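You operate a simulated robot arm through the tools that you are given. There is no shell and no other tool. Be economical: measure what you need, move in short steps, check, and stop when the job is done.

You are at the controls of a simulated two-armed robot. One attempt, no reset.

## Task
Take the red tag from the second level from the bottom of the steel shelf and put it on the shallow tray. Put the red safety tag on the upper shelf of the steel table. Take the grey stopper from the window end of the concrete bench and leave it on the bay eight upper shelf. Take the silver tin from the window end of the concrete bench and put it on the square tile there. Open the room door. The order is free.

The check looks at the end state, three seconds after you hand in, the way a careful person would. Anything else that was tipped, shoved, dropped, spilled or broken makes it a failure. A push-on lid holds only when it is set on centred and level and pressed home; a screw cap is set on level and turned clockwise until tight.

## Robot
Two 6-joint arms with two-finger parallel grippers on one trunk, on a base that drives. Base frame: it is fixed to the floor where the robot stands at the start and does not move with it; the origin is under the middle of the robot, x ahead of it, y to its left, z up. Readings come in cm, degrees, newtons and seconds.
The left shoulder is at the start at [-10.2, 17.7, 75.8], the right one opposite. With the tool pointing down near the work surface each hand reaches from about 40 to 66 cm from the robot's upright axis, wherever it stands, measured 20 degrees to its own side. Places, roughly: bay eight upper shelf (38x20 cm) [-382, 114, 48]; grey stopper (4x4x4 cm) [-650, 240, 70]; red safety tag [-650, 250, 75]; room door [90, 180, 100]; shallow tray (26x17x3 cm) [60, 10, 40]; silver tin [-650, 250, 75]; square tile (9x9x2 cm) [-670, 250, 70]; tag [50, 0, 75]; upper shelf of the steel table [-520, 100, 40]. Payload 1.57 kg a hand.
The TCP of each hand is the grasp point between the finger pads, 3 cm short of the fingertips. In the tool frame z runs along the fingers and y along their closing line. Largest opening 8 cm; finger width 1.7, thickness 1.2; the body of the gripper, 4 by 8.2 cm, starts 8 cm behind the TCP.
Orientation is that of the tool frame in the base frame, as [roll, pitch, yaw] about the fixed x, y, z axes, in that order (R = Rz(yaw) Ry(pitch) Rx(roll)). With the fingers straight down and closing along the base's y, the tool's x points along the base's -x, its y along +y and its z along -z.

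## Interface
- The arms move only by the tool jog_arm. It takes "left_moves", "right_moves" or both (then of equal length, played together; a hand with none holds still); each is a list of rows, each an object (a shift or turn left out is 0, a gripper value left out holds the last) with "translation": the shift along the base's x, y, z in cm, a list of three; "dr": the turn, a rotation vector about the base's x, y, z in degrees, a list of three; "claw": the opening, from 0 (shut) to 1 (fully open). In form: [{"translation": [x, y, z], "dr": [wx, wy, wz], "claw": claw}, ...]. A call has 1 to 20 rows; each row shifts and turns the commanded pose from where the row before left it. A row lasts 0.2 s, in which the tool goes at most 5 cm and 8.6 degrees; a call with a longer step from one row to the next is refused whole, and so is a gripper value outside its range. A pose out of reach is approached as far as the arm can. The call stops where the force on the tool passes 40 N (or 10 N more than at its start, if that is more) or the arm is blocked; 0.2 s more then pass. The fingers move at their own pace (about 7.2 cm/s each) and stop on an object; they squeeze with about 39 N. The grip force told is the motor's: it shows also when the fingers shut on nothing. Time passes only in rows, and 0.2 s behind the last, so rows that do not move let the fingers close. It gives the time, the measured TCP pose, the force on the tool (base axes), the opening and the grip force at its end, in the units of the frame above (readings bear some noise), with the torque about the TCP (base axes, N m) and any sound that the robot's microphone picked up.
- Cameras (640 x 400 px; columns grow to the right, rows downward): "scene" is now at [3.05, 1.17, 146.43]; the picture's right is [0.14, -0.99, 0.00], its down [-0.83, -0.11, -0.54] and it looks along [0.53, 0.07, -0.84] (base axes); focal length 249 px, centre (320, 200). "left" rides on the left gripper at [7.2, 0.7, -12.2] in its tool frame; the picture's right is [-0.09, 1.00, 0.00], its down [-0.84, -0.08, -0.54] and it looks along [-0.54, -0.05, 0.84] (tool axes); focal length 238 px, centre (320, 200). "right" rides on the right gripper at [7.2, -0.7, -12.2] in its tool frame; the picture's right is [0.09, 1.00, 0.00], its down [-0.84, 0.08, -0.54] and it looks along [-0.54, 0.05, 0.84] (tool axes); focal length 238 px, centre (320, 200). There is no depth. A picture from a camera that has moved, and an enlarged one, comes with that camera's place and axes in the base frame and with its lens.
- grab_frame(camera): a new picture of that camera. It takes no simulated time.
- lift_body(by): slides the trunk up (or, below 0, down) by that many cm; the arms and the scene camera ride with it, the base frame stays. It gives what a move gives, with no picture.
- drive_base(legs): drives the robot by 1 to 6 legs, each [ahead, left, turn to the left] in cm, cm and degrees, along the robot's own axes; the way and the turn of a leg run together, so that a leg with both is an arc; at most 150 cm and 180 degrees a leg. The arms and the cameras ride along, it lands a little off, and it stops where it bumps. It gives what a move gives.
- pan_tilt(pan, tilt): turns the head with the scene camera to pan (to the left, within 143 degrees either way) and tilt (down, from -29 to 69), counted from straight ahead of the robot. It gives what a move gives.
- zoom(camera, box): a new picture of the part [left, top, right, bottom] of that camera's present view, enlarged. It takes no simulated time.
- hand_in(): hands the job in; it is judged then, once.

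Work in short steps. Places have to be worked out from the pictures, the camera data and where the tool is seen: move nearer, look again, correct. Check each grasp and each placing, and mend what went wrong. You have 165 turns and 130 pictures in all, those below and enlarged ones among them. Open the grippers and draw the arms clear of the work before you hand the job in, unless the task says otherwise; then end with one line.

The tools are called after "Call:" by a JSON object that holds its "api" and its "payload". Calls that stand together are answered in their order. jog_arm: Moves the arms, as the interface text tells. Its arguments: {"type":"object","properties":{"left_moves":{"type":"array","items":{"type":"object","properties":{"translation":{"type":"array","items":{"type":"number"}},"dr":{"type":"array","items":{"type":"number"}},"claw":{"type":"number"}}}},"right_moves":{"type":"array","items":{"type":"object","properties":{"translation":{"type":"array","items":{"type":"number"}},"dr":{"type":"array","items":{"type":"number"}},"claw":{"type":"number"}}}}},"required":[]} The other tools are called the same way: lift_body (by) slides the trunk up or down; drive_base (legs) drives the base; pan_tilt (pan, tilt) turns the head that bears the scene camera; grab_frame (camera) takes a picture; zoom (camera, box) takes an enlarged picture of a part of a camera's view; hand_in () hands the job in.

At the start:

```text
time_s: 0.0
left_ee_pos: [33.35, 24.49, 102.13]
left_tool_rot: [-180.0, 0.1, -179.9]
left_ft_force: [0.6, 0.9, -0.4]
left_moment: [0.02, -0.01, 0.02]
left_opening: 8.03
left_grip_force: 0.1
right_ee_pos: [49.72, -13.81, 97.35]
right_tool_rot: [180.0, 0.0, -179.9]
right_ft_force: [0.0, 0.7, 0.3]
right_moment: [-0.01, 0.0, 0.03]
right_opening: 7.97
right_grip_force: 0.1
trunk travel left (down, up): [-20.0, 12.8]
robot x, y, heading: [0.17, -0.33, 0.1]
head pan, tilt: [7.8, 57.4]
```

scene: 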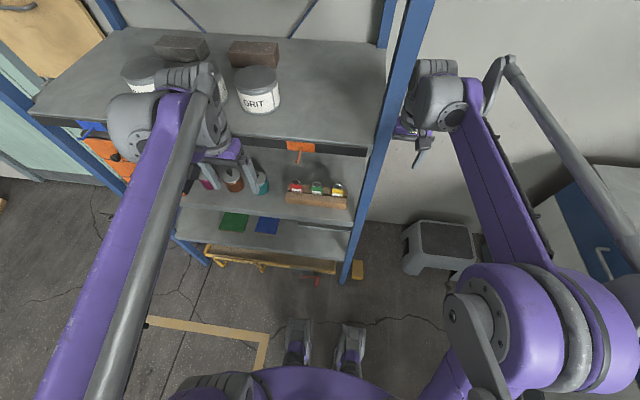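
right: 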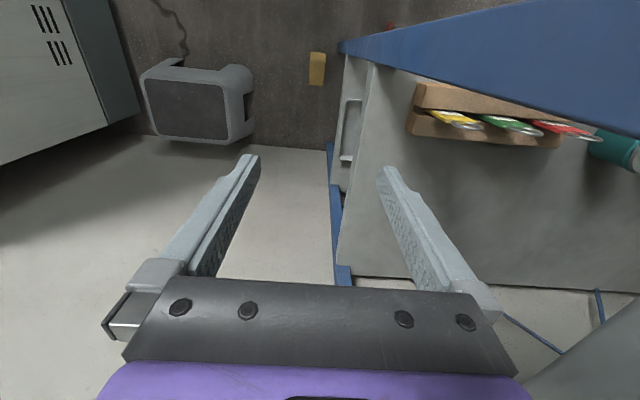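
left: 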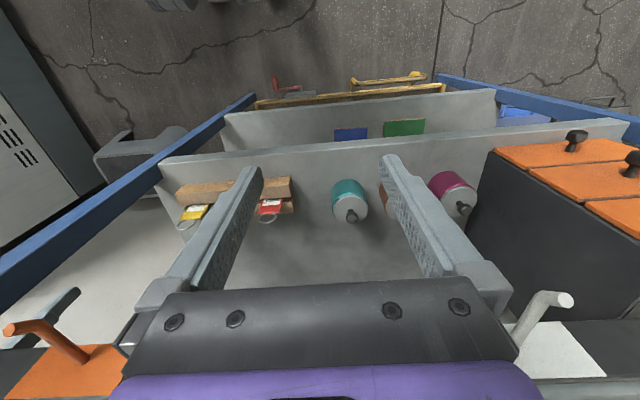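

I'll look closer at the shelf in front of me to identify the levels, the tags and the tray.

Call:
{"api": "zoom", "payload": {"camera": "scene", "box": [170, 120, 390, 300]}}

Call:
{"api": "zoom", "payload": {"camera": "left", "box": [120, 60, 560, 280]}}

```text
2.22 times, centred on (280, 210) of scene
camera zoom: at [3.05, 1.17, 146.43], right [0.14, -0.99, 0.0], down [-0.83, -0.11, -0.54], along [0.53, 0.07, -0.84], focal length 554 px, centre (409, 178)
```

zoom: 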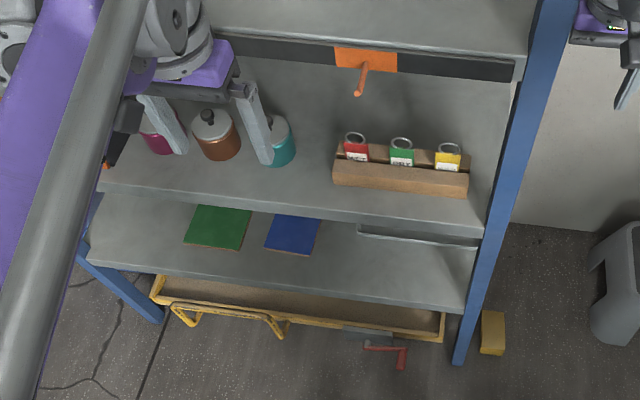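

```text
1.45 times, centred on (340, 170) of left
camera zoom: at [26.04, 25.15, 114.41], right [0.09, 1.0, 0.0], down [0.84, -0.08, 0.54], along [0.54, -0.05, -0.84], focal length 347 px, centre (291, 244)
```

zoom: 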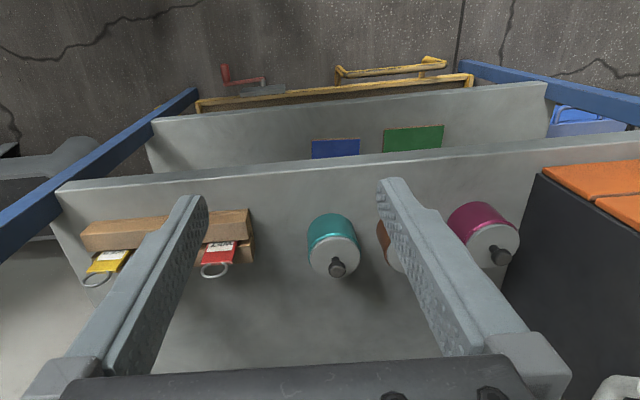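

The tags stand in a wooden block on the level at roughly z≈73; a grey tray edge shows on the level below (z≈43). I back off a little and lower the trunk to look into the shelf.

Call:
{"api": "drive_base", "payload": {"legs": [[-30, 0, 0]]}}

Call:
{"api": "lift_body", "payload": {"by": -20}}

Call:
{"api": "pan_tilt", "payload": {"pan": 5, "tilt": 40}}

Call:
{"api": "grab_frame", "payload": {"camera": "scene"}}

```text
time_s: 2.0
left_ee_pos: [3.8, 24.49, 102.14]
left_tool_rot: [180.0, 0.0, -179.8]
left_ft_force: [-0.9, 1.0, 0.4]
left_moment: [0.0, 0.0, -0.01]
left_opening: 7.99
left_grip_force: 0.1
right_ee_pos: [20.01, -13.73, 97.54]
right_tool_rot: [-180.0, -0.1, -179.9]
right_ft_force: [-0.5, -0.4, 0.2]
right_moment: [-0.02, -0.03, 0.02]
right_opening: 7.99
right_grip_force: 0.1
trunk travel left (down, up): [-20.0, 12.8]
robot x, y, heading: [-29.8, -0.07, 0.1]
head pan, tilt: [7.8, 57.4]
```

```text
time_s: 4.2
left_ee_pos: [3.6, 24.53, 82.14]
left_tool_rot: [-180.0, 0.0, -179.9]
left_ft_force: [-0.3, 0.0, 0.2]
left_moment: [-0.06, 0.0, 0.0]
left_opening: 8.0
left_grip_force: 0.0
right_ee_pos: [20.08, -13.67, 77.4]
right_tool_rot: [-179.9, 0.0, -179.9]
right_ft_force: [-0.3, 0.3, 0.2]
right_moment: [0.0, 0.01, 0.01]
right_opening: 8.02
right_grip_force: 0.0
trunk travel left (down, up): [0.0, 32.8]
robot x, y, heading: [-29.55, 0.19, 0.0]
head pan, tilt: [7.8, 57.4]
```

```text
time_s: 5.0
left_ee_pos: [3.7, 24.52, 82.04]
left_tool_rot: [-180.0, 0.0, 180.0]
left_ft_force: [-0.3, 0.2, -0.8]
left_moment: [-0.01, 0.02, -0.05]
left_opening: 7.97
left_grip_force: 0.1
right_ee_pos: [20.1, -13.72, 77.37]
right_tool_rot: [180.0, 0.0, -179.9]
right_ft_force: [0.8, 0.4, 0.0]
right_moment: [0.0, -0.03, -0.02]
right_opening: 8.01
right_grip_force: 0.1
trunk travel left (down, up): [0.0, 32.8]
robot x, y, heading: [-29.6, -0.06, -0.1]
head pan, tilt: [5.0, 40.0]
```

```text
124 pictures are left
camera scene: at [-20.18, 0.96, 128.66], right [0.09, -1.0, 0.0], down [-0.64, -0.06, -0.77], along [0.76, 0.07, -0.64], focal length 249 px, centre (320, 200)
```

scene: 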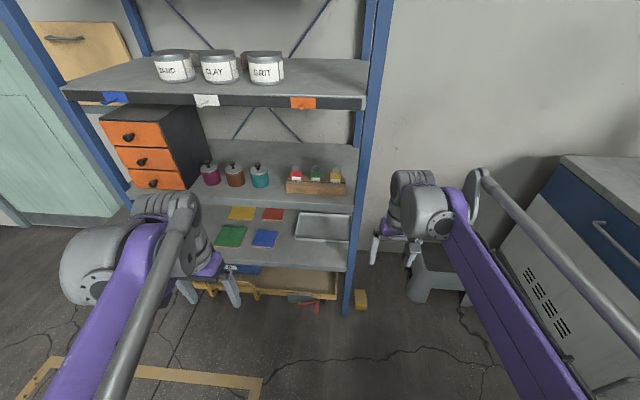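

Clear view now: bottom level has the shallow tray and coloured cards, second level has the tag block. I zoom for measurement.

Call:
{"api": "zoom", "payload": {"camera": "scene", "box": [270, 130, 370, 270]}}

Call:
{"api": "zoom", "payload": {"camera": "scene", "box": [260, 155, 360, 215]}}

```text
2.86 times, centred on (320, 200) of scene
camera zoom: at [-20.18, 0.96, 128.66], right [0.09, -1.0, 0.0], down [-0.64, -0.06, -0.77], along [0.76, 0.07, -0.64], focal length 712 px, centre (320, 200)
```

zoom: 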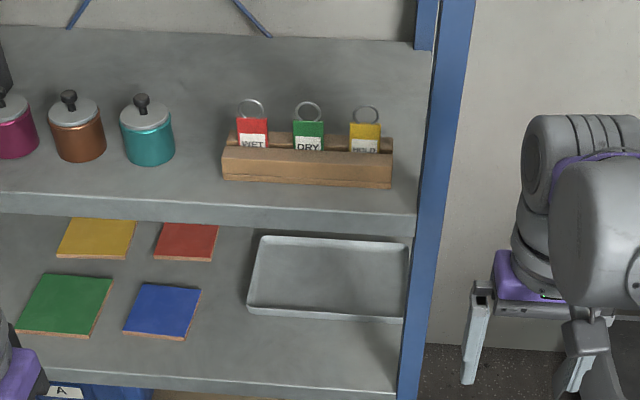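

```text
6.40 times, centred on (310, 185) of scene
camera zoom: at [-20.18, 0.96, 128.66], right [0.09, -1.0, 0.0], down [-0.64, -0.06, -0.77], along [0.76, 0.07, -0.64], focal length 1596 px, centre (384, 296)
```

zoom: 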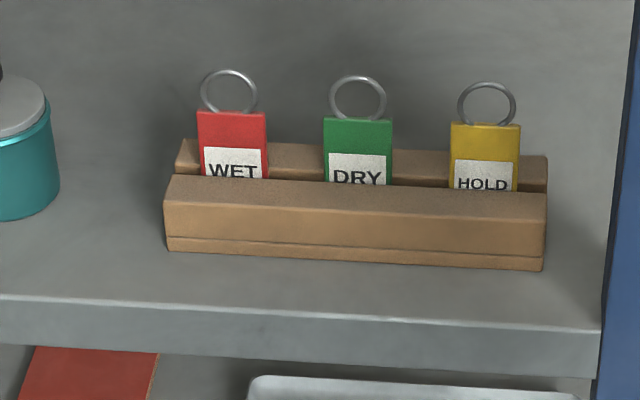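

Tag centre triangulates to about [48, 15, 81], shelf front edge x≈42.8, level top z≈74; tray spans x 51–68, y −6..18. I raise the trunk and turn the left hand to point nearly forward (10° down), tucking the right hand aside.

Call:
{"api": "lift_body", "payload": {"by": 20}}

Call:
{"api": "jog_arm", "payload": {"left_moves": [{"translation": [2.5, -0.9, -1.0], "dr": [0, -8, 0], "claw": 0.7}, {"translation": [2.5, -0.9, -1.0], "dr": [0, -8, 0]}, {"translation": [2.5, -0.9, -1.0], "dr": [0, -8, 0]}, {"translation": [2.5, -0.9, -1.0], "dr": [0, -8, 0]}, {"translation": [2.5, -0.9, -1.0], "dr": [0, -8, 0]}, {"translation": [2.5, -0.9, -1.0], "dr": [0, -8, 0]}, {"translation": [2.5, -0.9, -1.0], "dr": [0, -8, 0]}, {"translation": [2.5, -0.9, -1.0], "dr": [0, -8, 0]}, {"translation": [2.5, -0.9, -1.0], "dr": [0, -8, 0]}, {"translation": [2.5, -0.9, -1.0], "dr": [0, -8, 0]}], "right_moves": [{"translation": [-1, -1, 0]}, {"translation": [-1, -1, 0]}, {"translation": [-1, -1, 0]}, {"translation": [-1, -1, 0]}, {"translation": [-1, -1, 0]}, {"translation": [-1, -1, 0]}, {"translation": [-1, -1, 0]}, {"translation": [-1, -1, 0]}, {"translation": [0, -1, 0]}, {"translation": [0, -1, 0]}]}}

Call:
{"api": "grab_frame", "payload": {"camera": "scene"}}

Call:
{"api": "grab_frame", "payload": {"camera": "left"}}

```text
time_s: 7.2
left_ee_pos: [3.78, 24.54, 102.04]
left_tool_rot: [179.9, 0.0, 180.0]
left_ft_force: [0.6, -0.1, -0.4]
left_moment: [0.01, -0.01, 0.01]
left_opening: 8.0
left_grip_force: 0.0
right_ee_pos: [20.25, -13.66, 97.36]
right_tool_rot: [180.0, -0.1, -179.8]
right_ft_force: [0.3, -0.2, -0.8]
right_moment: [0.02, 0.04, -0.03]
right_opening: 7.99
right_grip_force: 0.1
trunk travel left (down, up): [-20.0, 12.8]
robot x, y, heading: [-29.6, -0.0, 0.2]
head pan, tilt: [5.0, 40.0]
```

```text
time_s: 9.4
left_ee_pos: [27.78, 15.74, 92.62]
left_tool_rot: [-179.7, 77.3, -179.4]
left_ft_force: [0.2, 1.0, 1.1]
left_moment: [0.0, 0.0, -0.03]
left_opening: 5.6
left_grip_force: 0.0
left hand out of reach, approached as far as the arm can: row 10
right_ee_pos: [12.16, -23.71, 97.34]
right_tool_rot: [179.9, 0.0, -179.9]
right_ft_force: [0.1, 0.5, -0.2]
right_moment: [0.01, 0.05, 0.0]
right_opening: 8.01
right_grip_force: 0.0
trunk travel left (down, up): [-20.0, 12.8]
robot x, y, heading: [-29.58, -0.38, -0.0]
head pan, tilt: [5.0, 40.0]
```

```text
121 pictures are left
camera scene: at [-24.97, 0.94, 148.79], right [0.09, -1.0, 0.0], down [-0.64, -0.06, -0.77], along [0.76, 0.07, -0.64], focal length 249 px, centre (320, 200)
```

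scene: 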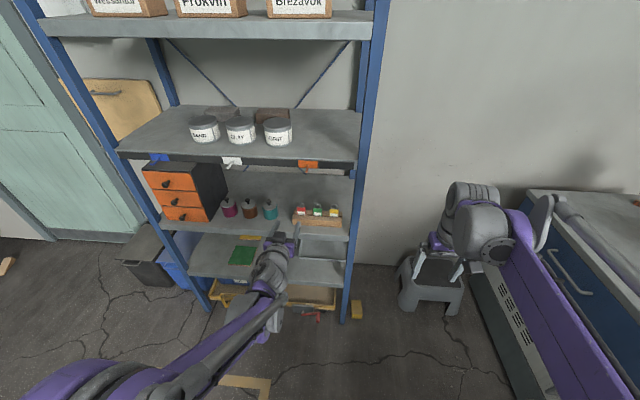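

```text
120 pictures are left
camera left: at [14.28, 16.32, 88.38], right [0.01, 1.0, 0.09], down [-0.34, -0.08, 0.94], along [0.94, -0.04, 0.34], focal length 238 px, centre (320, 200)
```

left: 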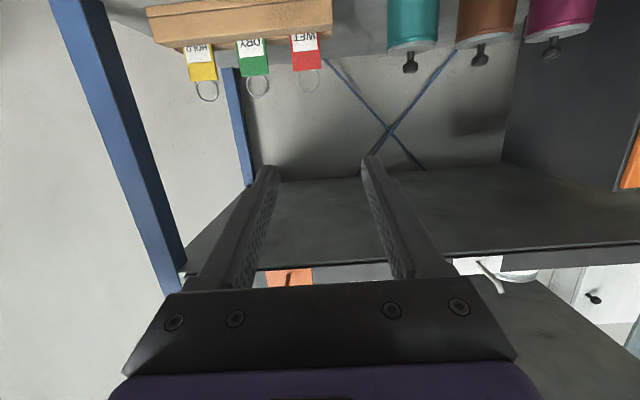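

The left-hand camera confirms the tag at about [48, 14.8, 81]. I retract slightly to stay in reach, level the tool, lower the trunk to tag height, and drive closer.

Call:
{"api": "jog_arm", "payload": {"left_moves": [{"translation": [-2, -0.4, 0], "dr": [0, -5, 0]}, {"translation": [-2, -0.4, 0], "dr": [0, -5, 0]}, {"translation": [-1, 0, 0]}]}}

Call:
{"api": "lift_body", "payload": {"by": -11}}

Call:
{"api": "drive_base", "payload": {"legs": [[12, 0, 0]]}}

Call:
{"api": "grab_frame", "payload": {"camera": "left"}}

Call:
{"api": "grab_frame", "payload": {"camera": "scene"}}

```text
time_s: 10.2
left_ee_pos: [25.22, 16.28, 92.42]
left_tool_rot: [178.5, 84.1, -179.9]
left_ft_force: [0.0, 0.2, -0.2]
left_moment: [0.03, 0.01, 0.01]
left_opening: 5.61
left_grip_force: 0.0
left hand out of reach, approached as far as the arm can: row 1, 2
right_ee_pos: [12.06, -23.74, 97.44]
right_tool_rot: [-179.9, 0.0, -179.9]
right_ft_force: [0.7, 0.6, -1.0]
right_moment: [0.02, -0.03, -0.01]
right_opening: 8.01
right_grip_force: 0.1
trunk travel left (down, up): [-20.0, 12.8]
robot x, y, heading: [-29.66, 0.0, 0.1]
head pan, tilt: [5.0, 40.0]
```

```text
time_s: 11.6
left_ee_pos: [25.21, 16.13, 81.28]
left_tool_rot: [178.6, 84.1, -179.9]
left_ft_force: [-0.6, 0.2, -1.1]
left_moment: [-0.01, 0.02, -0.02]
left_opening: 5.59
left_grip_force: 0.1
right_ee_pos: [12.02, -23.65, 86.49]
right_tool_rot: [-180.0, 0.0, -179.9]
right_ft_force: [-0.7, -0.8, 1.0]
right_moment: [-0.02, -0.04, 0.0]
right_opening: 7.99
right_grip_force: 0.0
trunk travel left (down, up): [-9.0, 23.8]
robot x, y, heading: [-29.52, 0.02, -0.2]
head pan, tilt: [5.0, 40.0]
```

```text
time_s: 12.8
left_ee_pos: [37.4, 16.21, 81.21]
left_tool_rot: [178.9, 84.0, -179.7]
left_ft_force: [0.4, -0.3, 0.7]
left_moment: [0.01, 0.01, 0.03]
left_opening: 5.6
left_grip_force: 0.2
right_ee_pos: [23.96, -23.72, 86.25]
right_tool_rot: [180.0, -0.1, 180.0]
right_ft_force: [-0.3, -0.9, -0.6]
right_moment: [0.01, 0.03, -0.01]
right_opening: 7.99
right_grip_force: 0.1
trunk travel left (down, up): [-9.0, 23.8]
robot x, y, heading: [-17.8, -0.17, 0.0]
head pan, tilt: [5.0, 40.0]
```

```text
119 pictures are left
camera left: at [24.31, 16.55, 75.39], right [-0.02, 1.0, 0.09], down [-0.45, -0.09, 0.89], along [0.89, -0.03, 0.45], focal length 238 px, centre (320, 200)
```

left: 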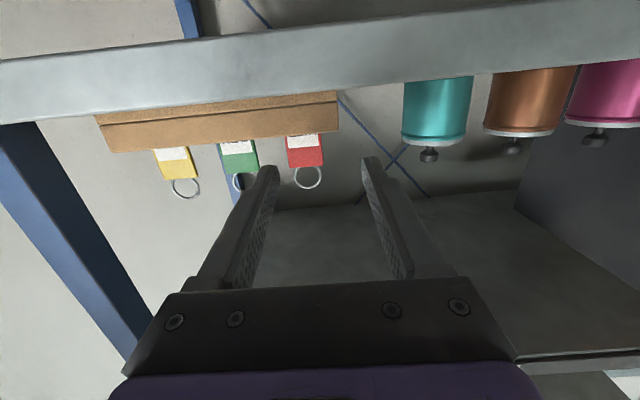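

```text
118 pictures are left
camera scene: at [-10.74, 0.94, 137.48], right [0.09, -1.0, 0.0], down [-0.64, -0.06, -0.77], along [0.76, 0.07, -0.64], focal length 249 px, centre (320, 200)
```

scene: 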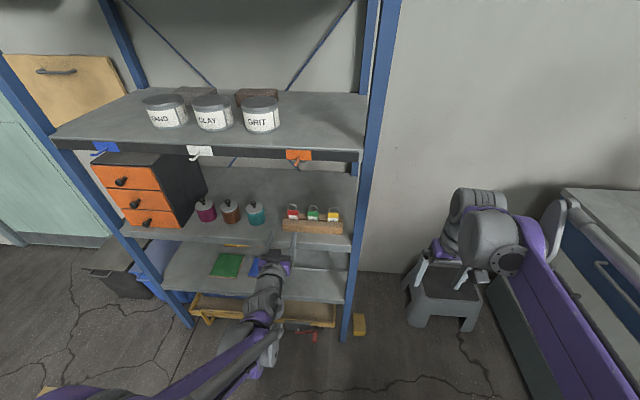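

Tag centre refines to about [48.1, 14.6, 81.6]. I shift left hand to y≈14.6, then drive forward most of the remaining 9 cm.

Call:
{"api": "jog_arm", "payload": {"left_moves": [{"translation": [0, -1.6, 0.2]}, {}]}}

Call:
{"api": "drive_base", "payload": {"legs": [[7, 0, 0]]}}

Call:
{"api": "grab_frame", "payload": {"camera": "left"}}

```text
time_s: 13.4
left_ee_pos: [37.33, 14.45, 81.5]
left_tool_rot: [178.6, 84.1, -179.9]
left_ft_force: [0.4, 0.0, 0.1]
left_moment: [-0.04, -0.01, 0.04]
left_opening: 5.59
left_grip_force: 0.1
right_ee_pos: [24.03, -23.78, 86.36]
right_tool_rot: [-180.0, 0.1, -180.0]
right_ft_force: [-0.7, -0.8, 0.2]
right_moment: [0.01, -0.01, -0.03]
right_opening: 7.98
right_grip_force: 0.0
trunk travel left (down, up): [-9.0, 23.8]
robot x, y, heading: [-17.57, 0.1, 0.1]
head pan, tilt: [5.0, 40.0]
```

```text
time_s: 14.4
left_ee_pos: [44.13, 14.58, 81.31]
left_tool_rot: [178.8, 84.0, -179.7]
left_ft_force: [-0.4, 0.2, 0.3]
left_moment: [-0.01, -0.02, -0.02]
left_opening: 5.59
left_grip_force: 0.1
right_ee_pos: [30.98, -23.71, 86.48]
right_tool_rot: [-180.0, -0.1, 180.0]
right_ft_force: [0.3, 0.4, -0.7]
right_moment: [0.03, 0.0, 0.02]
right_opening: 7.98
right_grip_force: 0.0
trunk travel left (down, up): [-9.0, 23.8]
robot x, y, heading: [-11.05, -0.21, 0.0]
head pan, tilt: [5.0, 40.0]
```

```text
117 pictures are left
camera left: at [31.24, 14.94, 75.57], right [-0.02, 1.0, 0.09], down [-0.45, -0.09, 0.89], along [0.89, -0.03, 0.45], focal length 238 px, centre (320, 200)
```

left: 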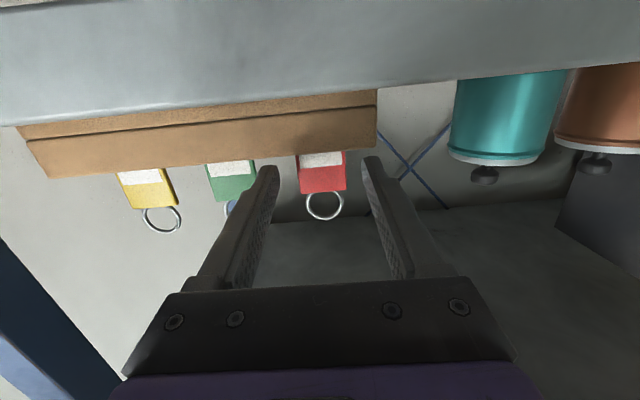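

The tag sits between the fingers laterally and in height. Forward 2.4 cm, slight up, then close.

Call:
{"api": "jog_arm", "payload": {"left_moves": [{"translation": [1.2, 0.1, 0.2]}, {"translation": [1.2, 0.1, 0.1]}, {"claw": 0.3}, {"claw": 0.3}, {"claw": 0.3}, {"claw": 0.3}]}}

Call:
{"api": "grab_frame", "payload": {"camera": "left"}}

```text
time_s: 15.8
left_ee_pos: [46.61, 14.76, 81.59]
left_tool_rot: [178.9, 84.1, -179.6]
left_ft_force: [1.2, 0.8, 0.5]
left_moment: [-0.01, 0.04, 0.0]
left_opening: 3.42
left_grip_force: 38.5
right_ee_pos: [30.95, -23.82, 86.35]
right_tool_rot: [180.0, 0.0, -180.0]
right_ft_force: [0.1, -1.0, 0.6]
right_moment: [0.02, -0.02, 0.04]
right_opening: 7.98
right_grip_force: 0.1
trunk travel left (down, up): [-9.0, 23.8]
robot x, y, heading: [-10.91, -0.25, -0.1]
head pan, tilt: [5.0, 40.0]
```

```text
116 pictures are left
camera left: at [33.6, 15.13, 75.79], right [-0.02, 1.0, 0.09], down [-0.45, -0.09, 0.89], along [0.89, -0.03, 0.45], focal length 238 px, centre (320, 200)
```

left: 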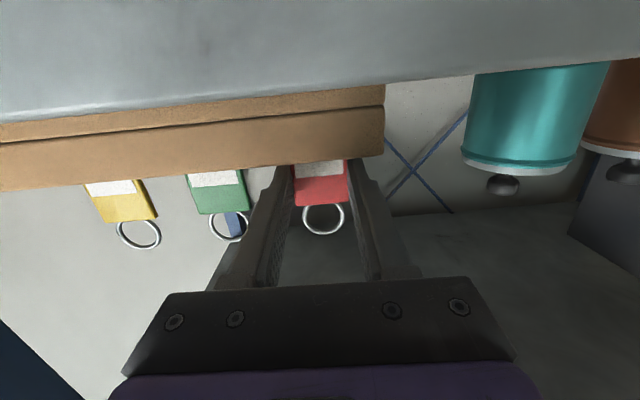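

Gripped at 3.4 cm width. I lift with the trunk and check.

Call:
{"api": "jog_arm", "payload": {"left_moves": [{"claw": 0}, {"translation": [0, 0, 1]}, {"translation": [0, 0, 1]}, {"translation": [0, 0, 1]}, {"translation": [0, 0, 1]}, {"translation": [0, 0, 1]}, {"translation": [0, 0, 1]}]}}

Call:
{"api": "grab_frame", "payload": {"camera": "left"}}

```text
time_s: 17.4
left_ee_pos: [46.75, 14.8, 87.73]
left_tool_rot: [178.8, 84.0, -179.7]
left_ft_force: [0.1, -1.0, -1.3]
left_moment: [-0.04, 0.01, 0.02]
left_opening: 3.43
left_grip_force: 39.1
right_ee_pos: [31.01, -23.84, 86.41]
right_tool_rot: [180.0, 0.0, 180.0]
right_ft_force: [0.3, -0.2, -0.3]
right_moment: [0.0, -0.01, -0.02]
right_opening: 8.0
right_grip_force: 0.0
trunk travel left (down, up): [-9.0, 23.8]
robot x, y, heading: [-10.5, -0.14, -0.1]
head pan, tilt: [5.0, 40.0]
```

```text
115 pictures are left
camera left: at [33.66, 15.18, 81.9], right [-0.02, 1.0, 0.09], down [-0.45, -0.09, 0.89], along [0.89, -0.03, 0.45], focal length 238 px, centre (320, 200)
```

left: 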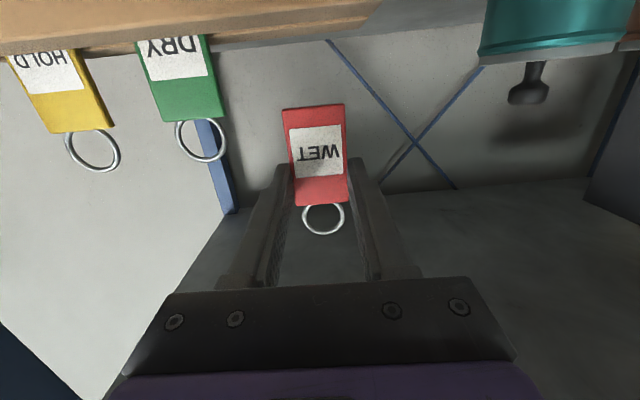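

The tag came out cleanly. I back out 24 cm, lower the trunk, then pitch the hand ~42° down and lower it to tray height in free space.

Call:
{"api": "drive_base", "payload": {"legs": [[-24, 0, 0]]}}

Call:
{"api": "lift_body", "payload": {"by": -9}}

Call:
{"api": "jog_arm", "payload": {"left_moves": [{"translation": [-0.5, -1, -3.5], "dr": [0, 6, 0]}, {"translation": [-0.5, -1, -3.5], "dr": [0, 6, 0]}, {"translation": [-0.5, -1, -3.5], "dr": [0, 6, 0]}, {"translation": [-0.5, -1, -3.5], "dr": [0, 6, 0]}, {"translation": [-0.5, -1, -3.5], "dr": [0, 6, 0]}, {"translation": [-0.5, -1, -3.5], "dr": [0, 6, 0]}, {"translation": [0, -1, -3.3]}]}}

Call:
{"api": "grab_frame", "payload": {"camera": "left"}}

Call:
{"api": "grab_frame", "payload": {"camera": "scene"}}

```text
time_s: 19.2
left_ee_pos: [23.73, 14.76, 87.82]
left_tool_rot: [178.8, 84.1, -179.7]
left_ft_force: [0.5, -0.6, -1.1]
left_moment: [0.0, 0.01, 0.0]
left_opening: 3.43
left_grip_force: 39.4
right_ee_pos: [7.94, -23.73, 86.39]
right_tool_rot: [-180.0, 0.0, 180.0]
right_ft_force: [-0.4, -0.1, 0.7]
right_moment: [0.0, -0.06, -0.04]
right_opening: 7.99
right_grip_force: 0.0
trunk travel left (down, up): [-9.0, 23.8]
robot x, y, heading: [-33.64, 0.14, -0.2]
head pan, tilt: [5.0, 40.0]
```

```text
time_s: 20.4
left_ee_pos: [23.67, 14.64, 78.7]
left_tool_rot: [178.8, 84.1, -179.8]
left_ft_force: [0.8, -0.3, 0.7]
left_moment: [-0.01, -0.02, 0.02]
left_opening: 3.42
left_grip_force: 38.7
right_ee_pos: [7.85, -23.76, 77.48]
right_tool_rot: [-180.0, 0.0, 179.9]
right_ft_force: [-0.8, 0.3, 0.0]
right_moment: [-0.02, 0.02, -0.03]
right_opening: 7.99
right_grip_force: 0.0
trunk travel left (down, up): [0.0, 32.8]
robot x, y, heading: [-33.84, 0.14, -0.0]
head pan, tilt: [5.0, 40.0]
```

```text
time_s: 22.0
left_ee_pos: [20.91, 7.82, 54.4]
left_tool_rot: [178.7, 48.0, -180.0]
left_ft_force: [0.5, 0.3, -0.1]
left_moment: [-0.02, -0.01, 0.03]
left_opening: 3.43
left_grip_force: 38.1
right_ee_pos: [7.8, -23.86, 77.33]
right_tool_rot: [180.0, 0.0, 179.9]
right_ft_force: [0.2, 0.6, 0.5]
right_moment: [-0.03, 0.0, 0.0]
right_opening: 7.97
right_grip_force: 0.1
trunk travel left (down, up): [0.0, 32.8]
robot x, y, heading: [-33.44, 0.2, 0.0]
head pan, tilt: [5.0, 40.0]
```

```text
114 pictures are left
camera left: at [6.9, 8.24, 57.24], right [0.04, 1.0, 0.08], down [0.16, -0.09, 0.98], along [0.99, -0.03, -0.16], focal length 238 px, centre (320, 200)
```

left: 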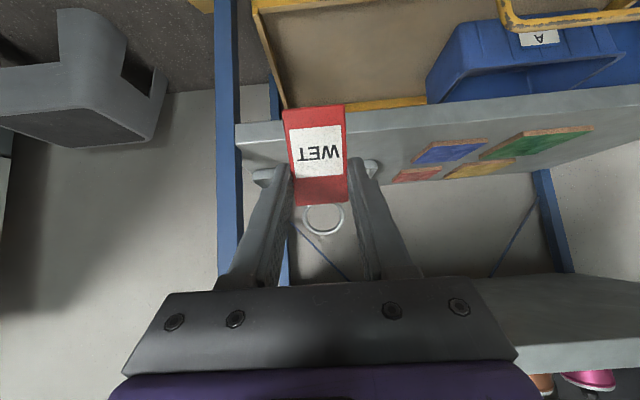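

```text
113 pictures are left
camera scene: at [-24.32, 0.94, 128.66], right [0.09, -1.0, 0.0], down [-0.64, -0.06, -0.77], along [0.76, 0.07, -0.64], focal length 249 px, centre (320, 200)
```

scene: 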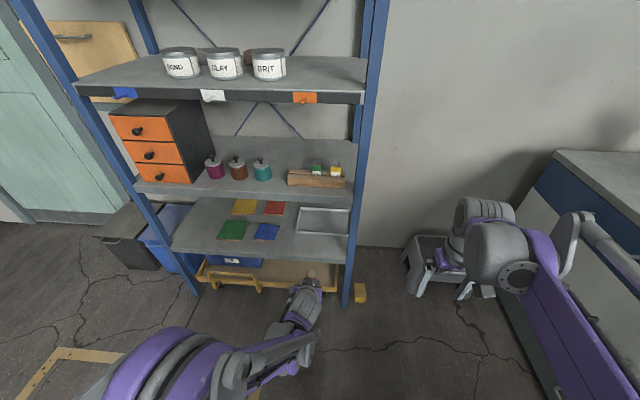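

Tag held well; level‑1 top is z≈42.6. I flatten the pitch by 10° for roof clearance, set TCP z≈51.7, and drive in part way.

Call:
{"api": "jog_arm", "payload": {"left_moves": [{"translation": [0.5, 0.2, -1.3], "dr": [0, -5, 0]}, {"translation": [0.5, 0, -1.3], "dr": [0, -5, 0]}, {}]}}

Call:
{"api": "drive_base", "payload": {"legs": [[27, 0, 0]]}}

Call:
{"api": "grab_frame", "payload": {"camera": "left"}}

Call:
{"api": "grab_frame", "payload": {"camera": "scene"}}

```text
time_s: 22.8
left_ee_pos: [21.87, 8.02, 51.78]
left_tool_rot: [178.7, 58.1, -179.9]
left_ft_force: [0.1, 0.5, -0.3]
left_moment: [0.0, 0.01, 0.02]
left_opening: 3.41
left_grip_force: 38.7
right_ee_pos: [7.93, -23.75, 77.46]
right_tool_rot: [180.0, -0.1, 179.9]
right_ft_force: [0.3, 0.6, 0.2]
right_moment: [-0.01, 0.01, 0.0]
right_opening: 8.03
right_grip_force: 0.0
trunk travel left (down, up): [0.0, 32.8]
robot x, y, heading: [-33.76, 0.28, -0.2]
head pan, tilt: [5.0, 40.0]
```

```text
time_s: 24.7
left_ee_pos: [48.73, 7.77, 51.77]
left_tool_rot: [178.6, 57.9, -179.9]
left_ft_force: [-0.2, 0.9, 0.1]
left_moment: [0.0, 0.0, -0.03]
left_opening: 3.42
left_grip_force: 39.1
right_ee_pos: [34.82, -23.92, 77.4]
right_tool_rot: [-180.0, 0.0, 179.8]
right_ft_force: [-0.2, -0.7, -0.8]
right_moment: [-0.02, -0.02, -0.01]
right_opening: 8.0
right_grip_force: 0.0
trunk travel left (down, up): [0.0, 32.8]
robot x, y, heading: [-6.73, -0.26, -0.2]
head pan, tilt: [5.0, 40.0]
```

```text
112 pictures are left
camera left: at [34.42, 8.21, 52.19], right [0.03, 1.0, 0.09], down [-0.02, -0.09, 1.0], along [1.0, -0.03, 0.01], focal length 238 px, centre (320, 200)
```

left: 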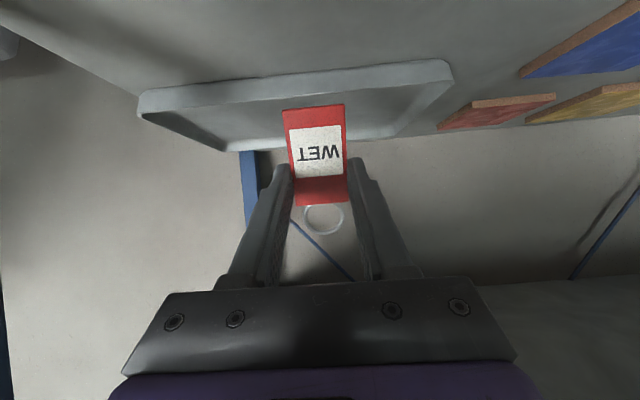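

```text
111 pictures are left
camera scene: at [2.56, 0.88, 128.66], right [0.08, -1.0, 0.0], down [-0.64, -0.05, -0.77], along [0.76, 0.06, -0.64], focal length 249 px, centre (320, 200)
```

scene: 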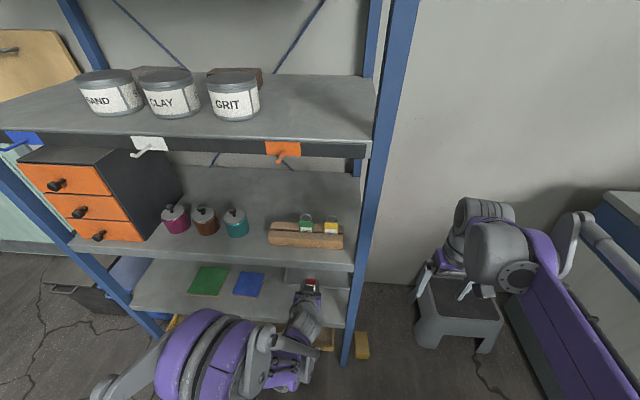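

Tray rim top ≈46 with tag bottom at ≈47. I raise the hand 1 cm and drive in 8 cm more.

Call:
{"api": "jog_arm", "payload": {"left_moves": [{"translation": [0, 0, 1]}, {}]}}

Call:
{"api": "drive_base", "payload": {"legs": [[8.3, 0, 0]]}}

Call:
{"api": "grab_frame", "payload": {"camera": "left"}}

Call:
{"api": "zoom", "payload": {"camera": "scene", "box": [210, 180, 390, 340]}}

```text
time_s: 25.3
left_ee_pos: [48.68, 7.82, 52.78]
left_tool_rot: [178.6, 58.1, -179.9]
left_ft_force: [-0.3, -0.5, -0.3]
left_moment: [0.0, 0.02, -0.02]
left_opening: 3.41
left_grip_force: 38.8
right_ee_pos: [34.66, -23.94, 77.36]
right_tool_rot: [-180.0, 0.1, 179.8]
right_ft_force: [0.4, 0.0, 0.0]
right_moment: [0.0, 0.02, -0.04]
right_opening: 8.01
right_grip_force: 0.0
trunk travel left (down, up): [0.0, 32.8]
robot x, y, heading: [-6.88, 0.2, -0.1]
head pan, tilt: [5.0, 40.0]
```

```text
time_s: 26.4
left_ee_pos: [57.0, 7.69, 52.64]
left_tool_rot: [178.7, 58.0, 179.9]
left_ft_force: [0.1, 0.4, -0.2]
left_moment: [-0.04, -0.04, 0.02]
left_opening: 3.43
left_grip_force: 39.3
right_ee_pos: [43.16, -24.07, 77.5]
right_tool_rot: [180.0, -0.1, 179.7]
right_ft_force: [-0.7, 0.6, 0.0]
right_moment: [0.05, -0.01, 0.02]
right_opening: 7.98
right_grip_force: 0.0
trunk travel left (down, up): [0.0, 32.8]
robot x, y, heading: [1.46, -0.44, -0.2]
head pan, tilt: [5.0, 40.0]
```

```text
110 pictures are left
camera left: at [42.79, 8.1, 53.16], right [0.03, 1.0, 0.09], down [-0.02, -0.09, 1.0], along [1.0, -0.03, 0.01], focal length 238 px, centre (320, 200)
```

left: 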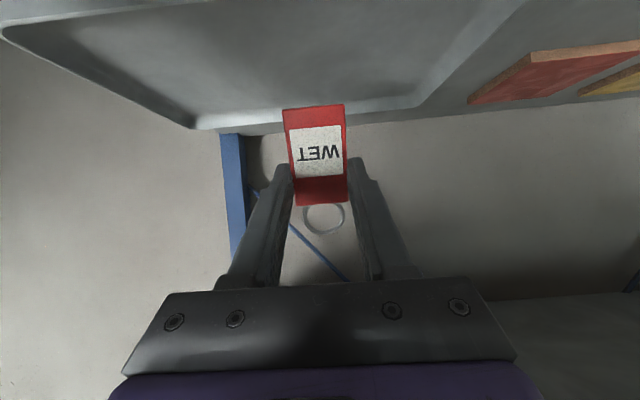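

```text
2.50 times, centred on (300, 260) of scene
camera zoom: at [10.94, 0.83, 128.66], right [0.08, -1.0, 0.0], down [-0.64, -0.05, -0.77], along [0.76, 0.06, -0.64], focal length 623 px, centre (370, 50)
```

zoom: 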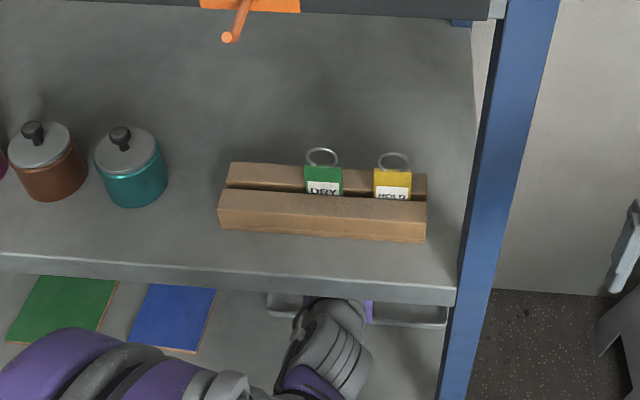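

Hand is over the tray. I pitch down 16° more and lower gently until near contact.

Call:
{"api": "jog_arm", "payload": {"left_moves": [{"translation": [0, 0, -1], "dr": [0, 5.5, 0]}, {"translation": [0, 0, -1], "dr": [0, 5.5, 0]}, {"translation": [0, 0, -1], "dr": [0, 5, 0]}, {"translation": [0, 0, -0.7]}, {"translation": [0, 0, -0.5]}]}}

Call:
{"api": "grab_frame", "payload": {"camera": "left"}}

```text
time_s: 27.6
left_ee_pos: [56.97, 7.64, 48.63]
left_tool_rot: [178.7, 41.9, 179.9]
left_ft_force: [-0.1, -0.8, -0.1]
left_moment: [0.0, 0.01, 0.0]
left_opening: 3.43
left_grip_force: 39.1
right_ee_pos: [43.03, -24.07, 77.42]
right_tool_rot: [-180.0, 0.0, 179.6]
right_ft_force: [0.1, -0.3, 0.2]
right_moment: [-0.03, 0.03, 0.0]
right_opening: 8.01
right_grip_force: 0.1
trunk travel left (down, up): [0.0, 32.8]
robot x, y, heading: [1.49, 0.02, -0.3]
head pan, tilt: [5.0, 40.0]
```

```text
108 pictures are left
camera left: at [43.42, 8.03, 52.88], right [0.05, 1.0, 0.08], down [0.26, -0.09, 0.96], along [0.96, -0.03, -0.26], focal length 238 px, centre (320, 200)
```

left: 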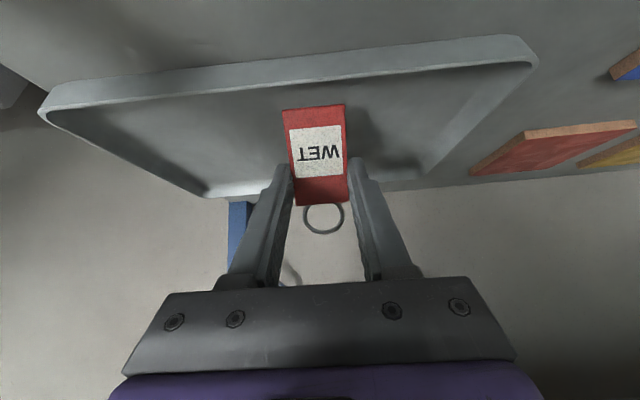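

Still no contact; I lower in small steps.

Call:
{"api": "jog_arm", "payload": {"left_moves": [{"translation": [0, 0, -0.4]}, {"translation": [0, 0, -0.3]}, {}]}}

Call:
{"api": "jog_arm", "payload": {"left_moves": [{"translation": [0, 0, -0.3]}, {"translation": [0, 0, -0.3]}, {}]}}

Call:
{"api": "zoom", "payload": {"camera": "left", "box": [200, 60, 440, 240]}}

```text
time_s: 28.4
left_ee_pos: [57.0, 7.7, 47.72]
left_tool_rot: [178.7, 42.1, 179.9]
left_ft_force: [-0.6, 0.6, 0.6]
left_moment: [0.0, -0.02, 0.0]
left_opening: 3.43
left_grip_force: 39.1
right_ee_pos: [43.05, -23.97, 77.44]
right_tool_rot: [-179.9, 0.0, 179.7]
right_ft_force: [0.6, -1.1, 0.1]
right_moment: [-0.01, 0.01, 0.01]
right_opening: 7.99
right_grip_force: 0.0
trunk travel left (down, up): [0.0, 32.8]
robot x, y, heading: [1.42, -0.26, -0.1]
head pan, tilt: [5.0, 40.0]
```

```text
time_s: 29.2
left_ee_pos: [56.94, 7.58, 47.22]
left_tool_rot: [178.7, 42.4, 179.8]
left_ft_force: [4.1, 1.1, 28.8]
left_moment: [-0.06, 0.36, 0.0]
left_opening: 3.41
left_grip_force: 39.2
right_ee_pos: [42.95, -24.04, 77.68]
right_tool_rot: [-180.0, 0.1, 179.7]
right_ft_force: [1.2, 1.1, 0.3]
right_moment: [-0.03, 0.0, -0.01]
right_opening: 7.99
right_grip_force: 0.0
trunk travel left (down, up): [0.0, 32.8]
robot x, y, heading: [1.36, -0.14, -0.5]
head pan, tilt: [5.0, 40.0]
```

```text
2.22 times, centred on (320, 150) of left
camera zoom: at [43.37, 8.12, 51.63], right [0.06, 1.0, 0.08], down [0.25, -0.09, 0.96], along [0.97, -0.03, -0.26], focal length 530 px, centre (320, 311)
```

zoom: 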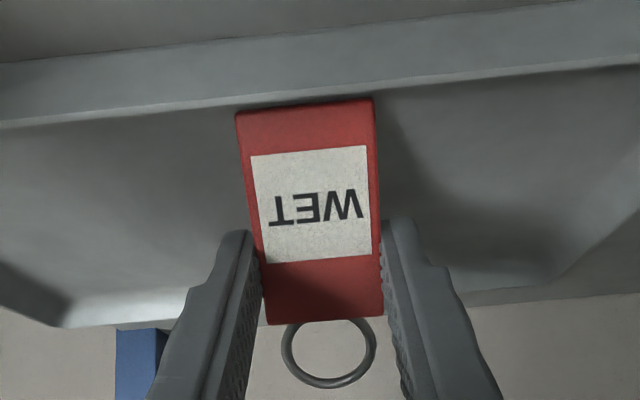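

Contact with tray (29 N). Ease up 0.3 cm and open moderately.

Call:
{"api": "jog_arm", "payload": {"left_moves": [{"translation": [0, 0, 0.3]}, {"claw": 0.65}, {"claw": 0.65}, {}, {}]}}

Call:
{"api": "grab_frame", "payload": {"camera": "left"}}

```text
time_s: 30.4
left_ee_pos: [57.05, 7.86, 47.56]
left_tool_rot: [178.7, 42.1, 179.9]
left_ft_force: [0.1, 0.4, 0.7]
left_moment: [-0.01, -0.01, 0.0]
left_opening: 5.16
left_grip_force: 0.1
right_ee_pos: [43.05, -23.99, 77.48]
right_tool_rot: [-180.0, 0.0, 179.8]
right_ft_force: [-0.2, 0.6, -0.4]
right_moment: [-0.01, 0.0, 0.0]
right_opening: 8.04
right_grip_force: 0.1
trunk travel left (down, up): [0.0, 32.8]
robot x, y, heading: [1.33, 0.1, -0.2]
head pan, tilt: [5.0, 40.0]
```

```text
106 pictures are left
camera left: at [43.41, 8.16, 51.82], right [0.05, 1.0, 0.08], down [0.26, -0.09, 0.96], along [0.96, -0.03, -0.26], focal length 238 px, centre (320, 200)
```

left: 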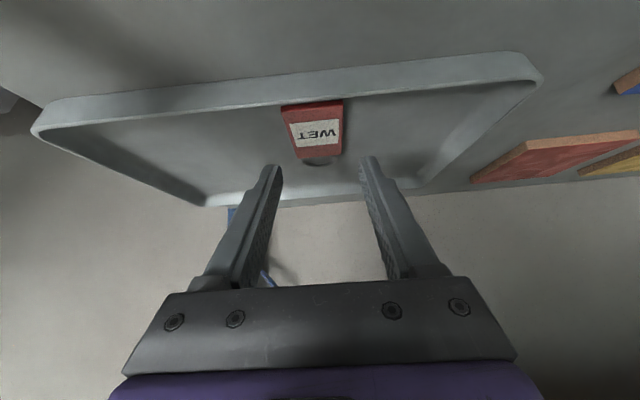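

The tag lies flat in the tray. I raise the hand slightly, flatten pitch and back out.

Call:
{"api": "jog_arm", "payload": {"left_moves": [{"translation": [0, 0, 1.5], "dr": [0, -5, 0]}, {"translation": [0, 0, 1.5], "dr": [0, -5, 0]}, {"translation": [0, 0, 1.5], "dr": [0, -5, 0]}, {}]}}

Call:
{"api": "drive_base", "payload": {"legs": [[-50, 0, 0]]}}

Call:
{"api": "zoom", "payload": {"camera": "scene", "box": [240, 130, 380, 250]}}

Call:
{"api": "pan_tilt", "payload": {"pan": 50, "tilt": 20}}

Call:
{"api": "grab_frame", "payload": {"camera": "scene"}}

```text
time_s: 31.4
left_ee_pos: [56.93, 7.72, 51.92]
left_tool_rot: [178.7, 57.1, 179.9]
left_ft_force: [0.1, -0.8, -0.1]
left_moment: [-0.02, 0.01, 0.01]
left_opening: 5.2
left_grip_force: 0.1
right_ee_pos: [43.01, -24.09, 77.33]
right_tool_rot: [-180.0, 0.1, 179.8]
right_ft_force: [-0.1, 0.7, 0.0]
right_moment: [0.01, -0.01, -0.01]
right_opening: 7.99
right_grip_force: 0.1
trunk travel left (down, up): [0.0, 32.8]
robot x, y, heading: [1.39, 0.11, -0.4]
head pan, tilt: [5.0, 40.0]
```

```text
time_s: 34.3
left_ee_pos: [7.4, 8.31, 51.97]
left_tool_rot: [178.6, 57.2, -179.5]
left_ft_force: [-0.2, -0.9, 0.6]
left_moment: [-0.01, -0.03, 0.03]
left_opening: 5.17
left_grip_force: 0.1
right_ee_pos: [-6.13, -23.62, 77.43]
right_tool_rot: [179.9, -0.1, -179.8]
right_ft_force: [-0.3, -0.7, 1.3]
right_moment: [0.01, 0.04, -0.02]
right_opening: 7.98
right_grip_force: 0.0
trunk travel left (down, up): [0.0, 32.8]
robot x, y, heading: [-47.7, 0.24, 0.3]
head pan, tilt: [5.0, 40.0]
```

```text
3.33 times, centred on (310, 190) of scene
camera zoom: at [-38.65, 0.9, 128.66], right [0.09, -1.0, 0.0], down [-0.64, -0.06, -0.77], along [0.76, 0.07, -0.64], focal length 831 px, centre (353, 233)
```

zoom: 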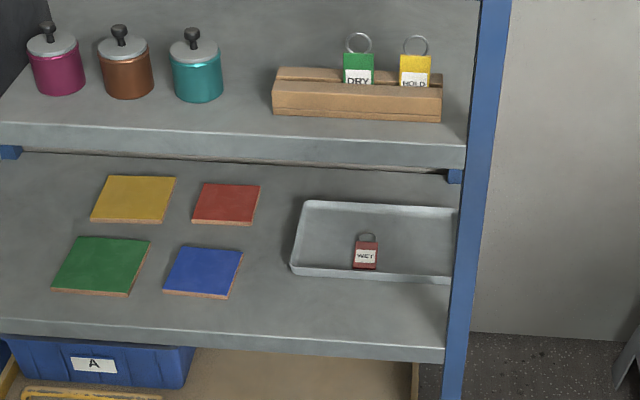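

```text
time_s: 35.5
left_ee_pos: [7.5, 8.31, 52.09]
left_tool_rot: [178.6, 57.2, -179.5]
left_ft_force: [0.3, -0.7, 0.1]
left_moment: [-0.01, 0.01, 0.02]
left_opening: 5.17
left_grip_force: 0.0
right_ee_pos: [-6.21, -23.62, 77.47]
right_tool_rot: [-179.9, 0.1, -179.8]
right_ft_force: [0.5, 0.2, -0.1]
right_moment: [0.03, 0.01, 0.01]
right_opening: 7.99
right_grip_force: 0.1
trunk travel left (down, up): [0.0, 32.8]
robot x, y, heading: [-48.22, -0.05, 0.5]
head pan, tilt: [50.0, 20.0]
```

```text
104 pictures are left
camera scene: at [-41.14, 7.28, 131.8], right [0.77, -0.64, 0.0], down [-0.22, -0.26, -0.94], along [0.6, 0.72, -0.34], focal length 249 px, centre (320, 200)
```

scene: 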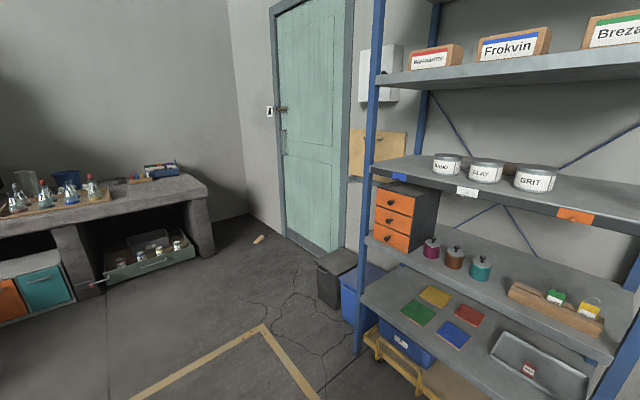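

Tag done. Now I examine the door (handle on its left side).

Call:
{"api": "zoom", "payload": {"camera": "scene", "box": [250, 60, 350, 180]}}

Call:
{"api": "zoom", "payload": {"camera": "scene", "box": [230, 0, 390, 280]}}

```text
3.33 times, centred on (300, 120) of scene
camera zoom: at [-41.14, 7.28, 131.8], right [0.77, -0.64, 0.0], down [-0.22, -0.26, -0.94], along [0.6, 0.72, -0.34], focal length 831 px, centre (387, 467)
```

zoom: 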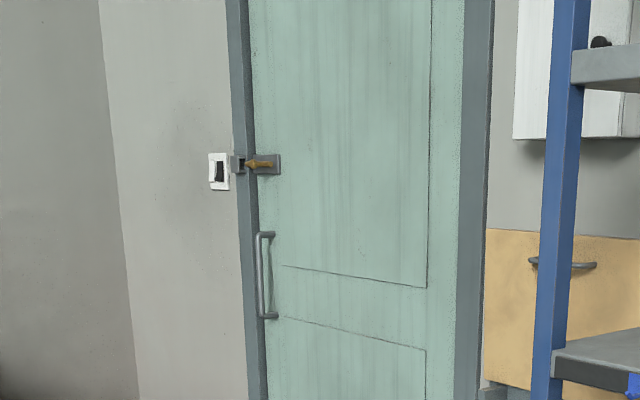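

```text
1.43 times, centred on (310, 140) of scene
camera zoom: at [-41.14, 7.28, 131.8], right [0.77, -0.64, 0.0], down [-0.22, -0.26, -0.94], along [0.6, 0.72, -0.34], focal length 356 px, centre (334, 286)
```

zoom: 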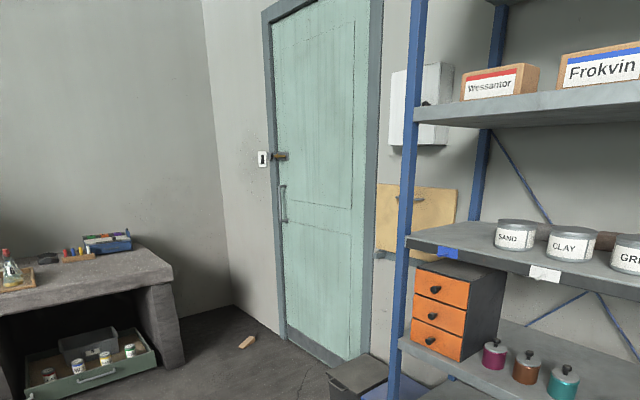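

The door has a latch (top) and a vertical pull handle at its left edge, wall x≈85, handle y≈217. I strafe left along free floor to face it, hands tucked, and raise the trunk.

Call:
{"api": "drive_base", "payload": {"legs": [[0, 140, 0]]}}

Call:
{"api": "lift_body", "payload": {"by": 30}}

Call:
{"api": "pan_tilt", "payload": {"pan": 25, "tilt": 15}}

Call:
{"api": "grab_frame", "payload": {"camera": "scene"}}

```text
time_s: 48.1
left_ee_pos: [6.22, 150.4, 51.93]
left_tool_rot: [178.5, 57.1, -179.4]
left_ft_force: [0.0, -0.3, 1.0]
left_moment: [-0.03, -0.03, -0.05]
left_opening: 5.2
left_grip_force: 0.0
right_ee_pos: [-7.26, 118.33, 77.48]
right_tool_rot: [179.9, 0.1, -179.5]
right_ft_force: [0.1, -0.3, -0.2]
right_moment: [0.0, -0.01, -0.04]
right_opening: 8.0
right_grip_force: 0.1
trunk travel left (down, up): [0.0, 32.8]
robot x, y, heading: [-48.96, 141.67, 0.6]
head pan, tilt: [50.0, 20.0]
```

```text
time_s: 51.1
left_ee_pos: [6.1, 150.35, 82.08]
left_tool_rot: [178.7, 57.1, -179.2]
left_ft_force: [-1.1, 0.0, -0.4]
left_moment: [-0.02, 0.02, 0.0]
left_opening: 5.21
left_grip_force: 0.0
right_ee_pos: [-7.32, 118.4, 107.34]
right_tool_rot: [-180.0, 0.0, -179.5]
right_ft_force: [0.8, -0.4, -0.2]
right_moment: [0.0, 0.01, 0.03]
right_opening: 8.0
right_grip_force: 0.1
trunk travel left (down, up): [-30.0, 2.8]
robot x, y, heading: [-49.42, 141.62, 0.4]
head pan, tilt: [50.0, 20.0]
```

```text
time_s: 52.0
left_ee_pos: [6.21, 150.27, 81.99]
left_tool_rot: [178.6, 57.0, -179.4]
left_ft_force: [-0.7, 1.0, -0.1]
left_moment: [0.01, 0.05, -0.01]
left_opening: 5.21
left_grip_force: 0.0
right_ee_pos: [-7.26, 118.31, 107.41]
right_tool_rot: [180.0, 0.1, -179.4]
right_ft_force: [-0.6, -0.4, 0.1]
right_moment: [-0.03, 0.02, 0.0]
right_opening: 8.0
right_grip_force: 0.1
trunk travel left (down, up): [-30.0, 2.8]
robot x, y, heading: [-49.35, 141.65, 0.7]
head pan, tilt: [25.0, 15.0]
```

```text
101 pictures are left
camera scene: at [-44.92, 145.92, 163.18], right [0.43, -0.9, 0.0], down [-0.23, -0.11, -0.97], along [0.87, 0.42, -0.26], focal length 249 px, centre (320, 200)
```

scene: 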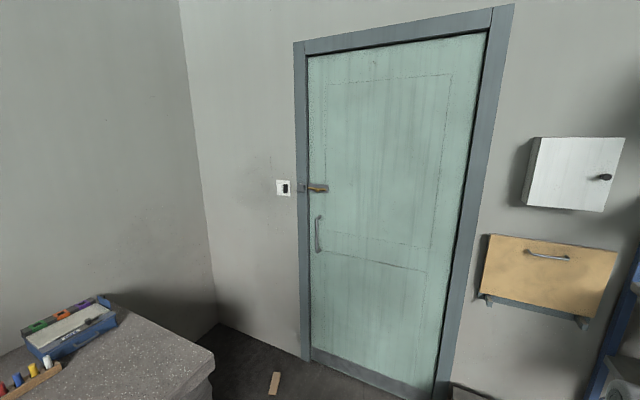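

Call:
{"api": "zoom", "payload": {"camera": "scene", "box": [270, 170, 350, 260]}}

```text
4.44 times, centred on (310, 215) of scene
camera zoom: at [-44.92, 145.92, 163.18], right [0.43, -0.9, 0.0], down [-0.23, -0.11, -0.97], along [0.87, 0.42, -0.26], focal length 1108 px, centre (364, 133)
```

zoom: 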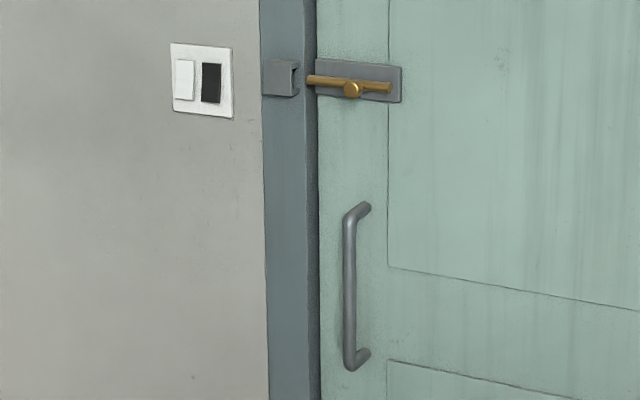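

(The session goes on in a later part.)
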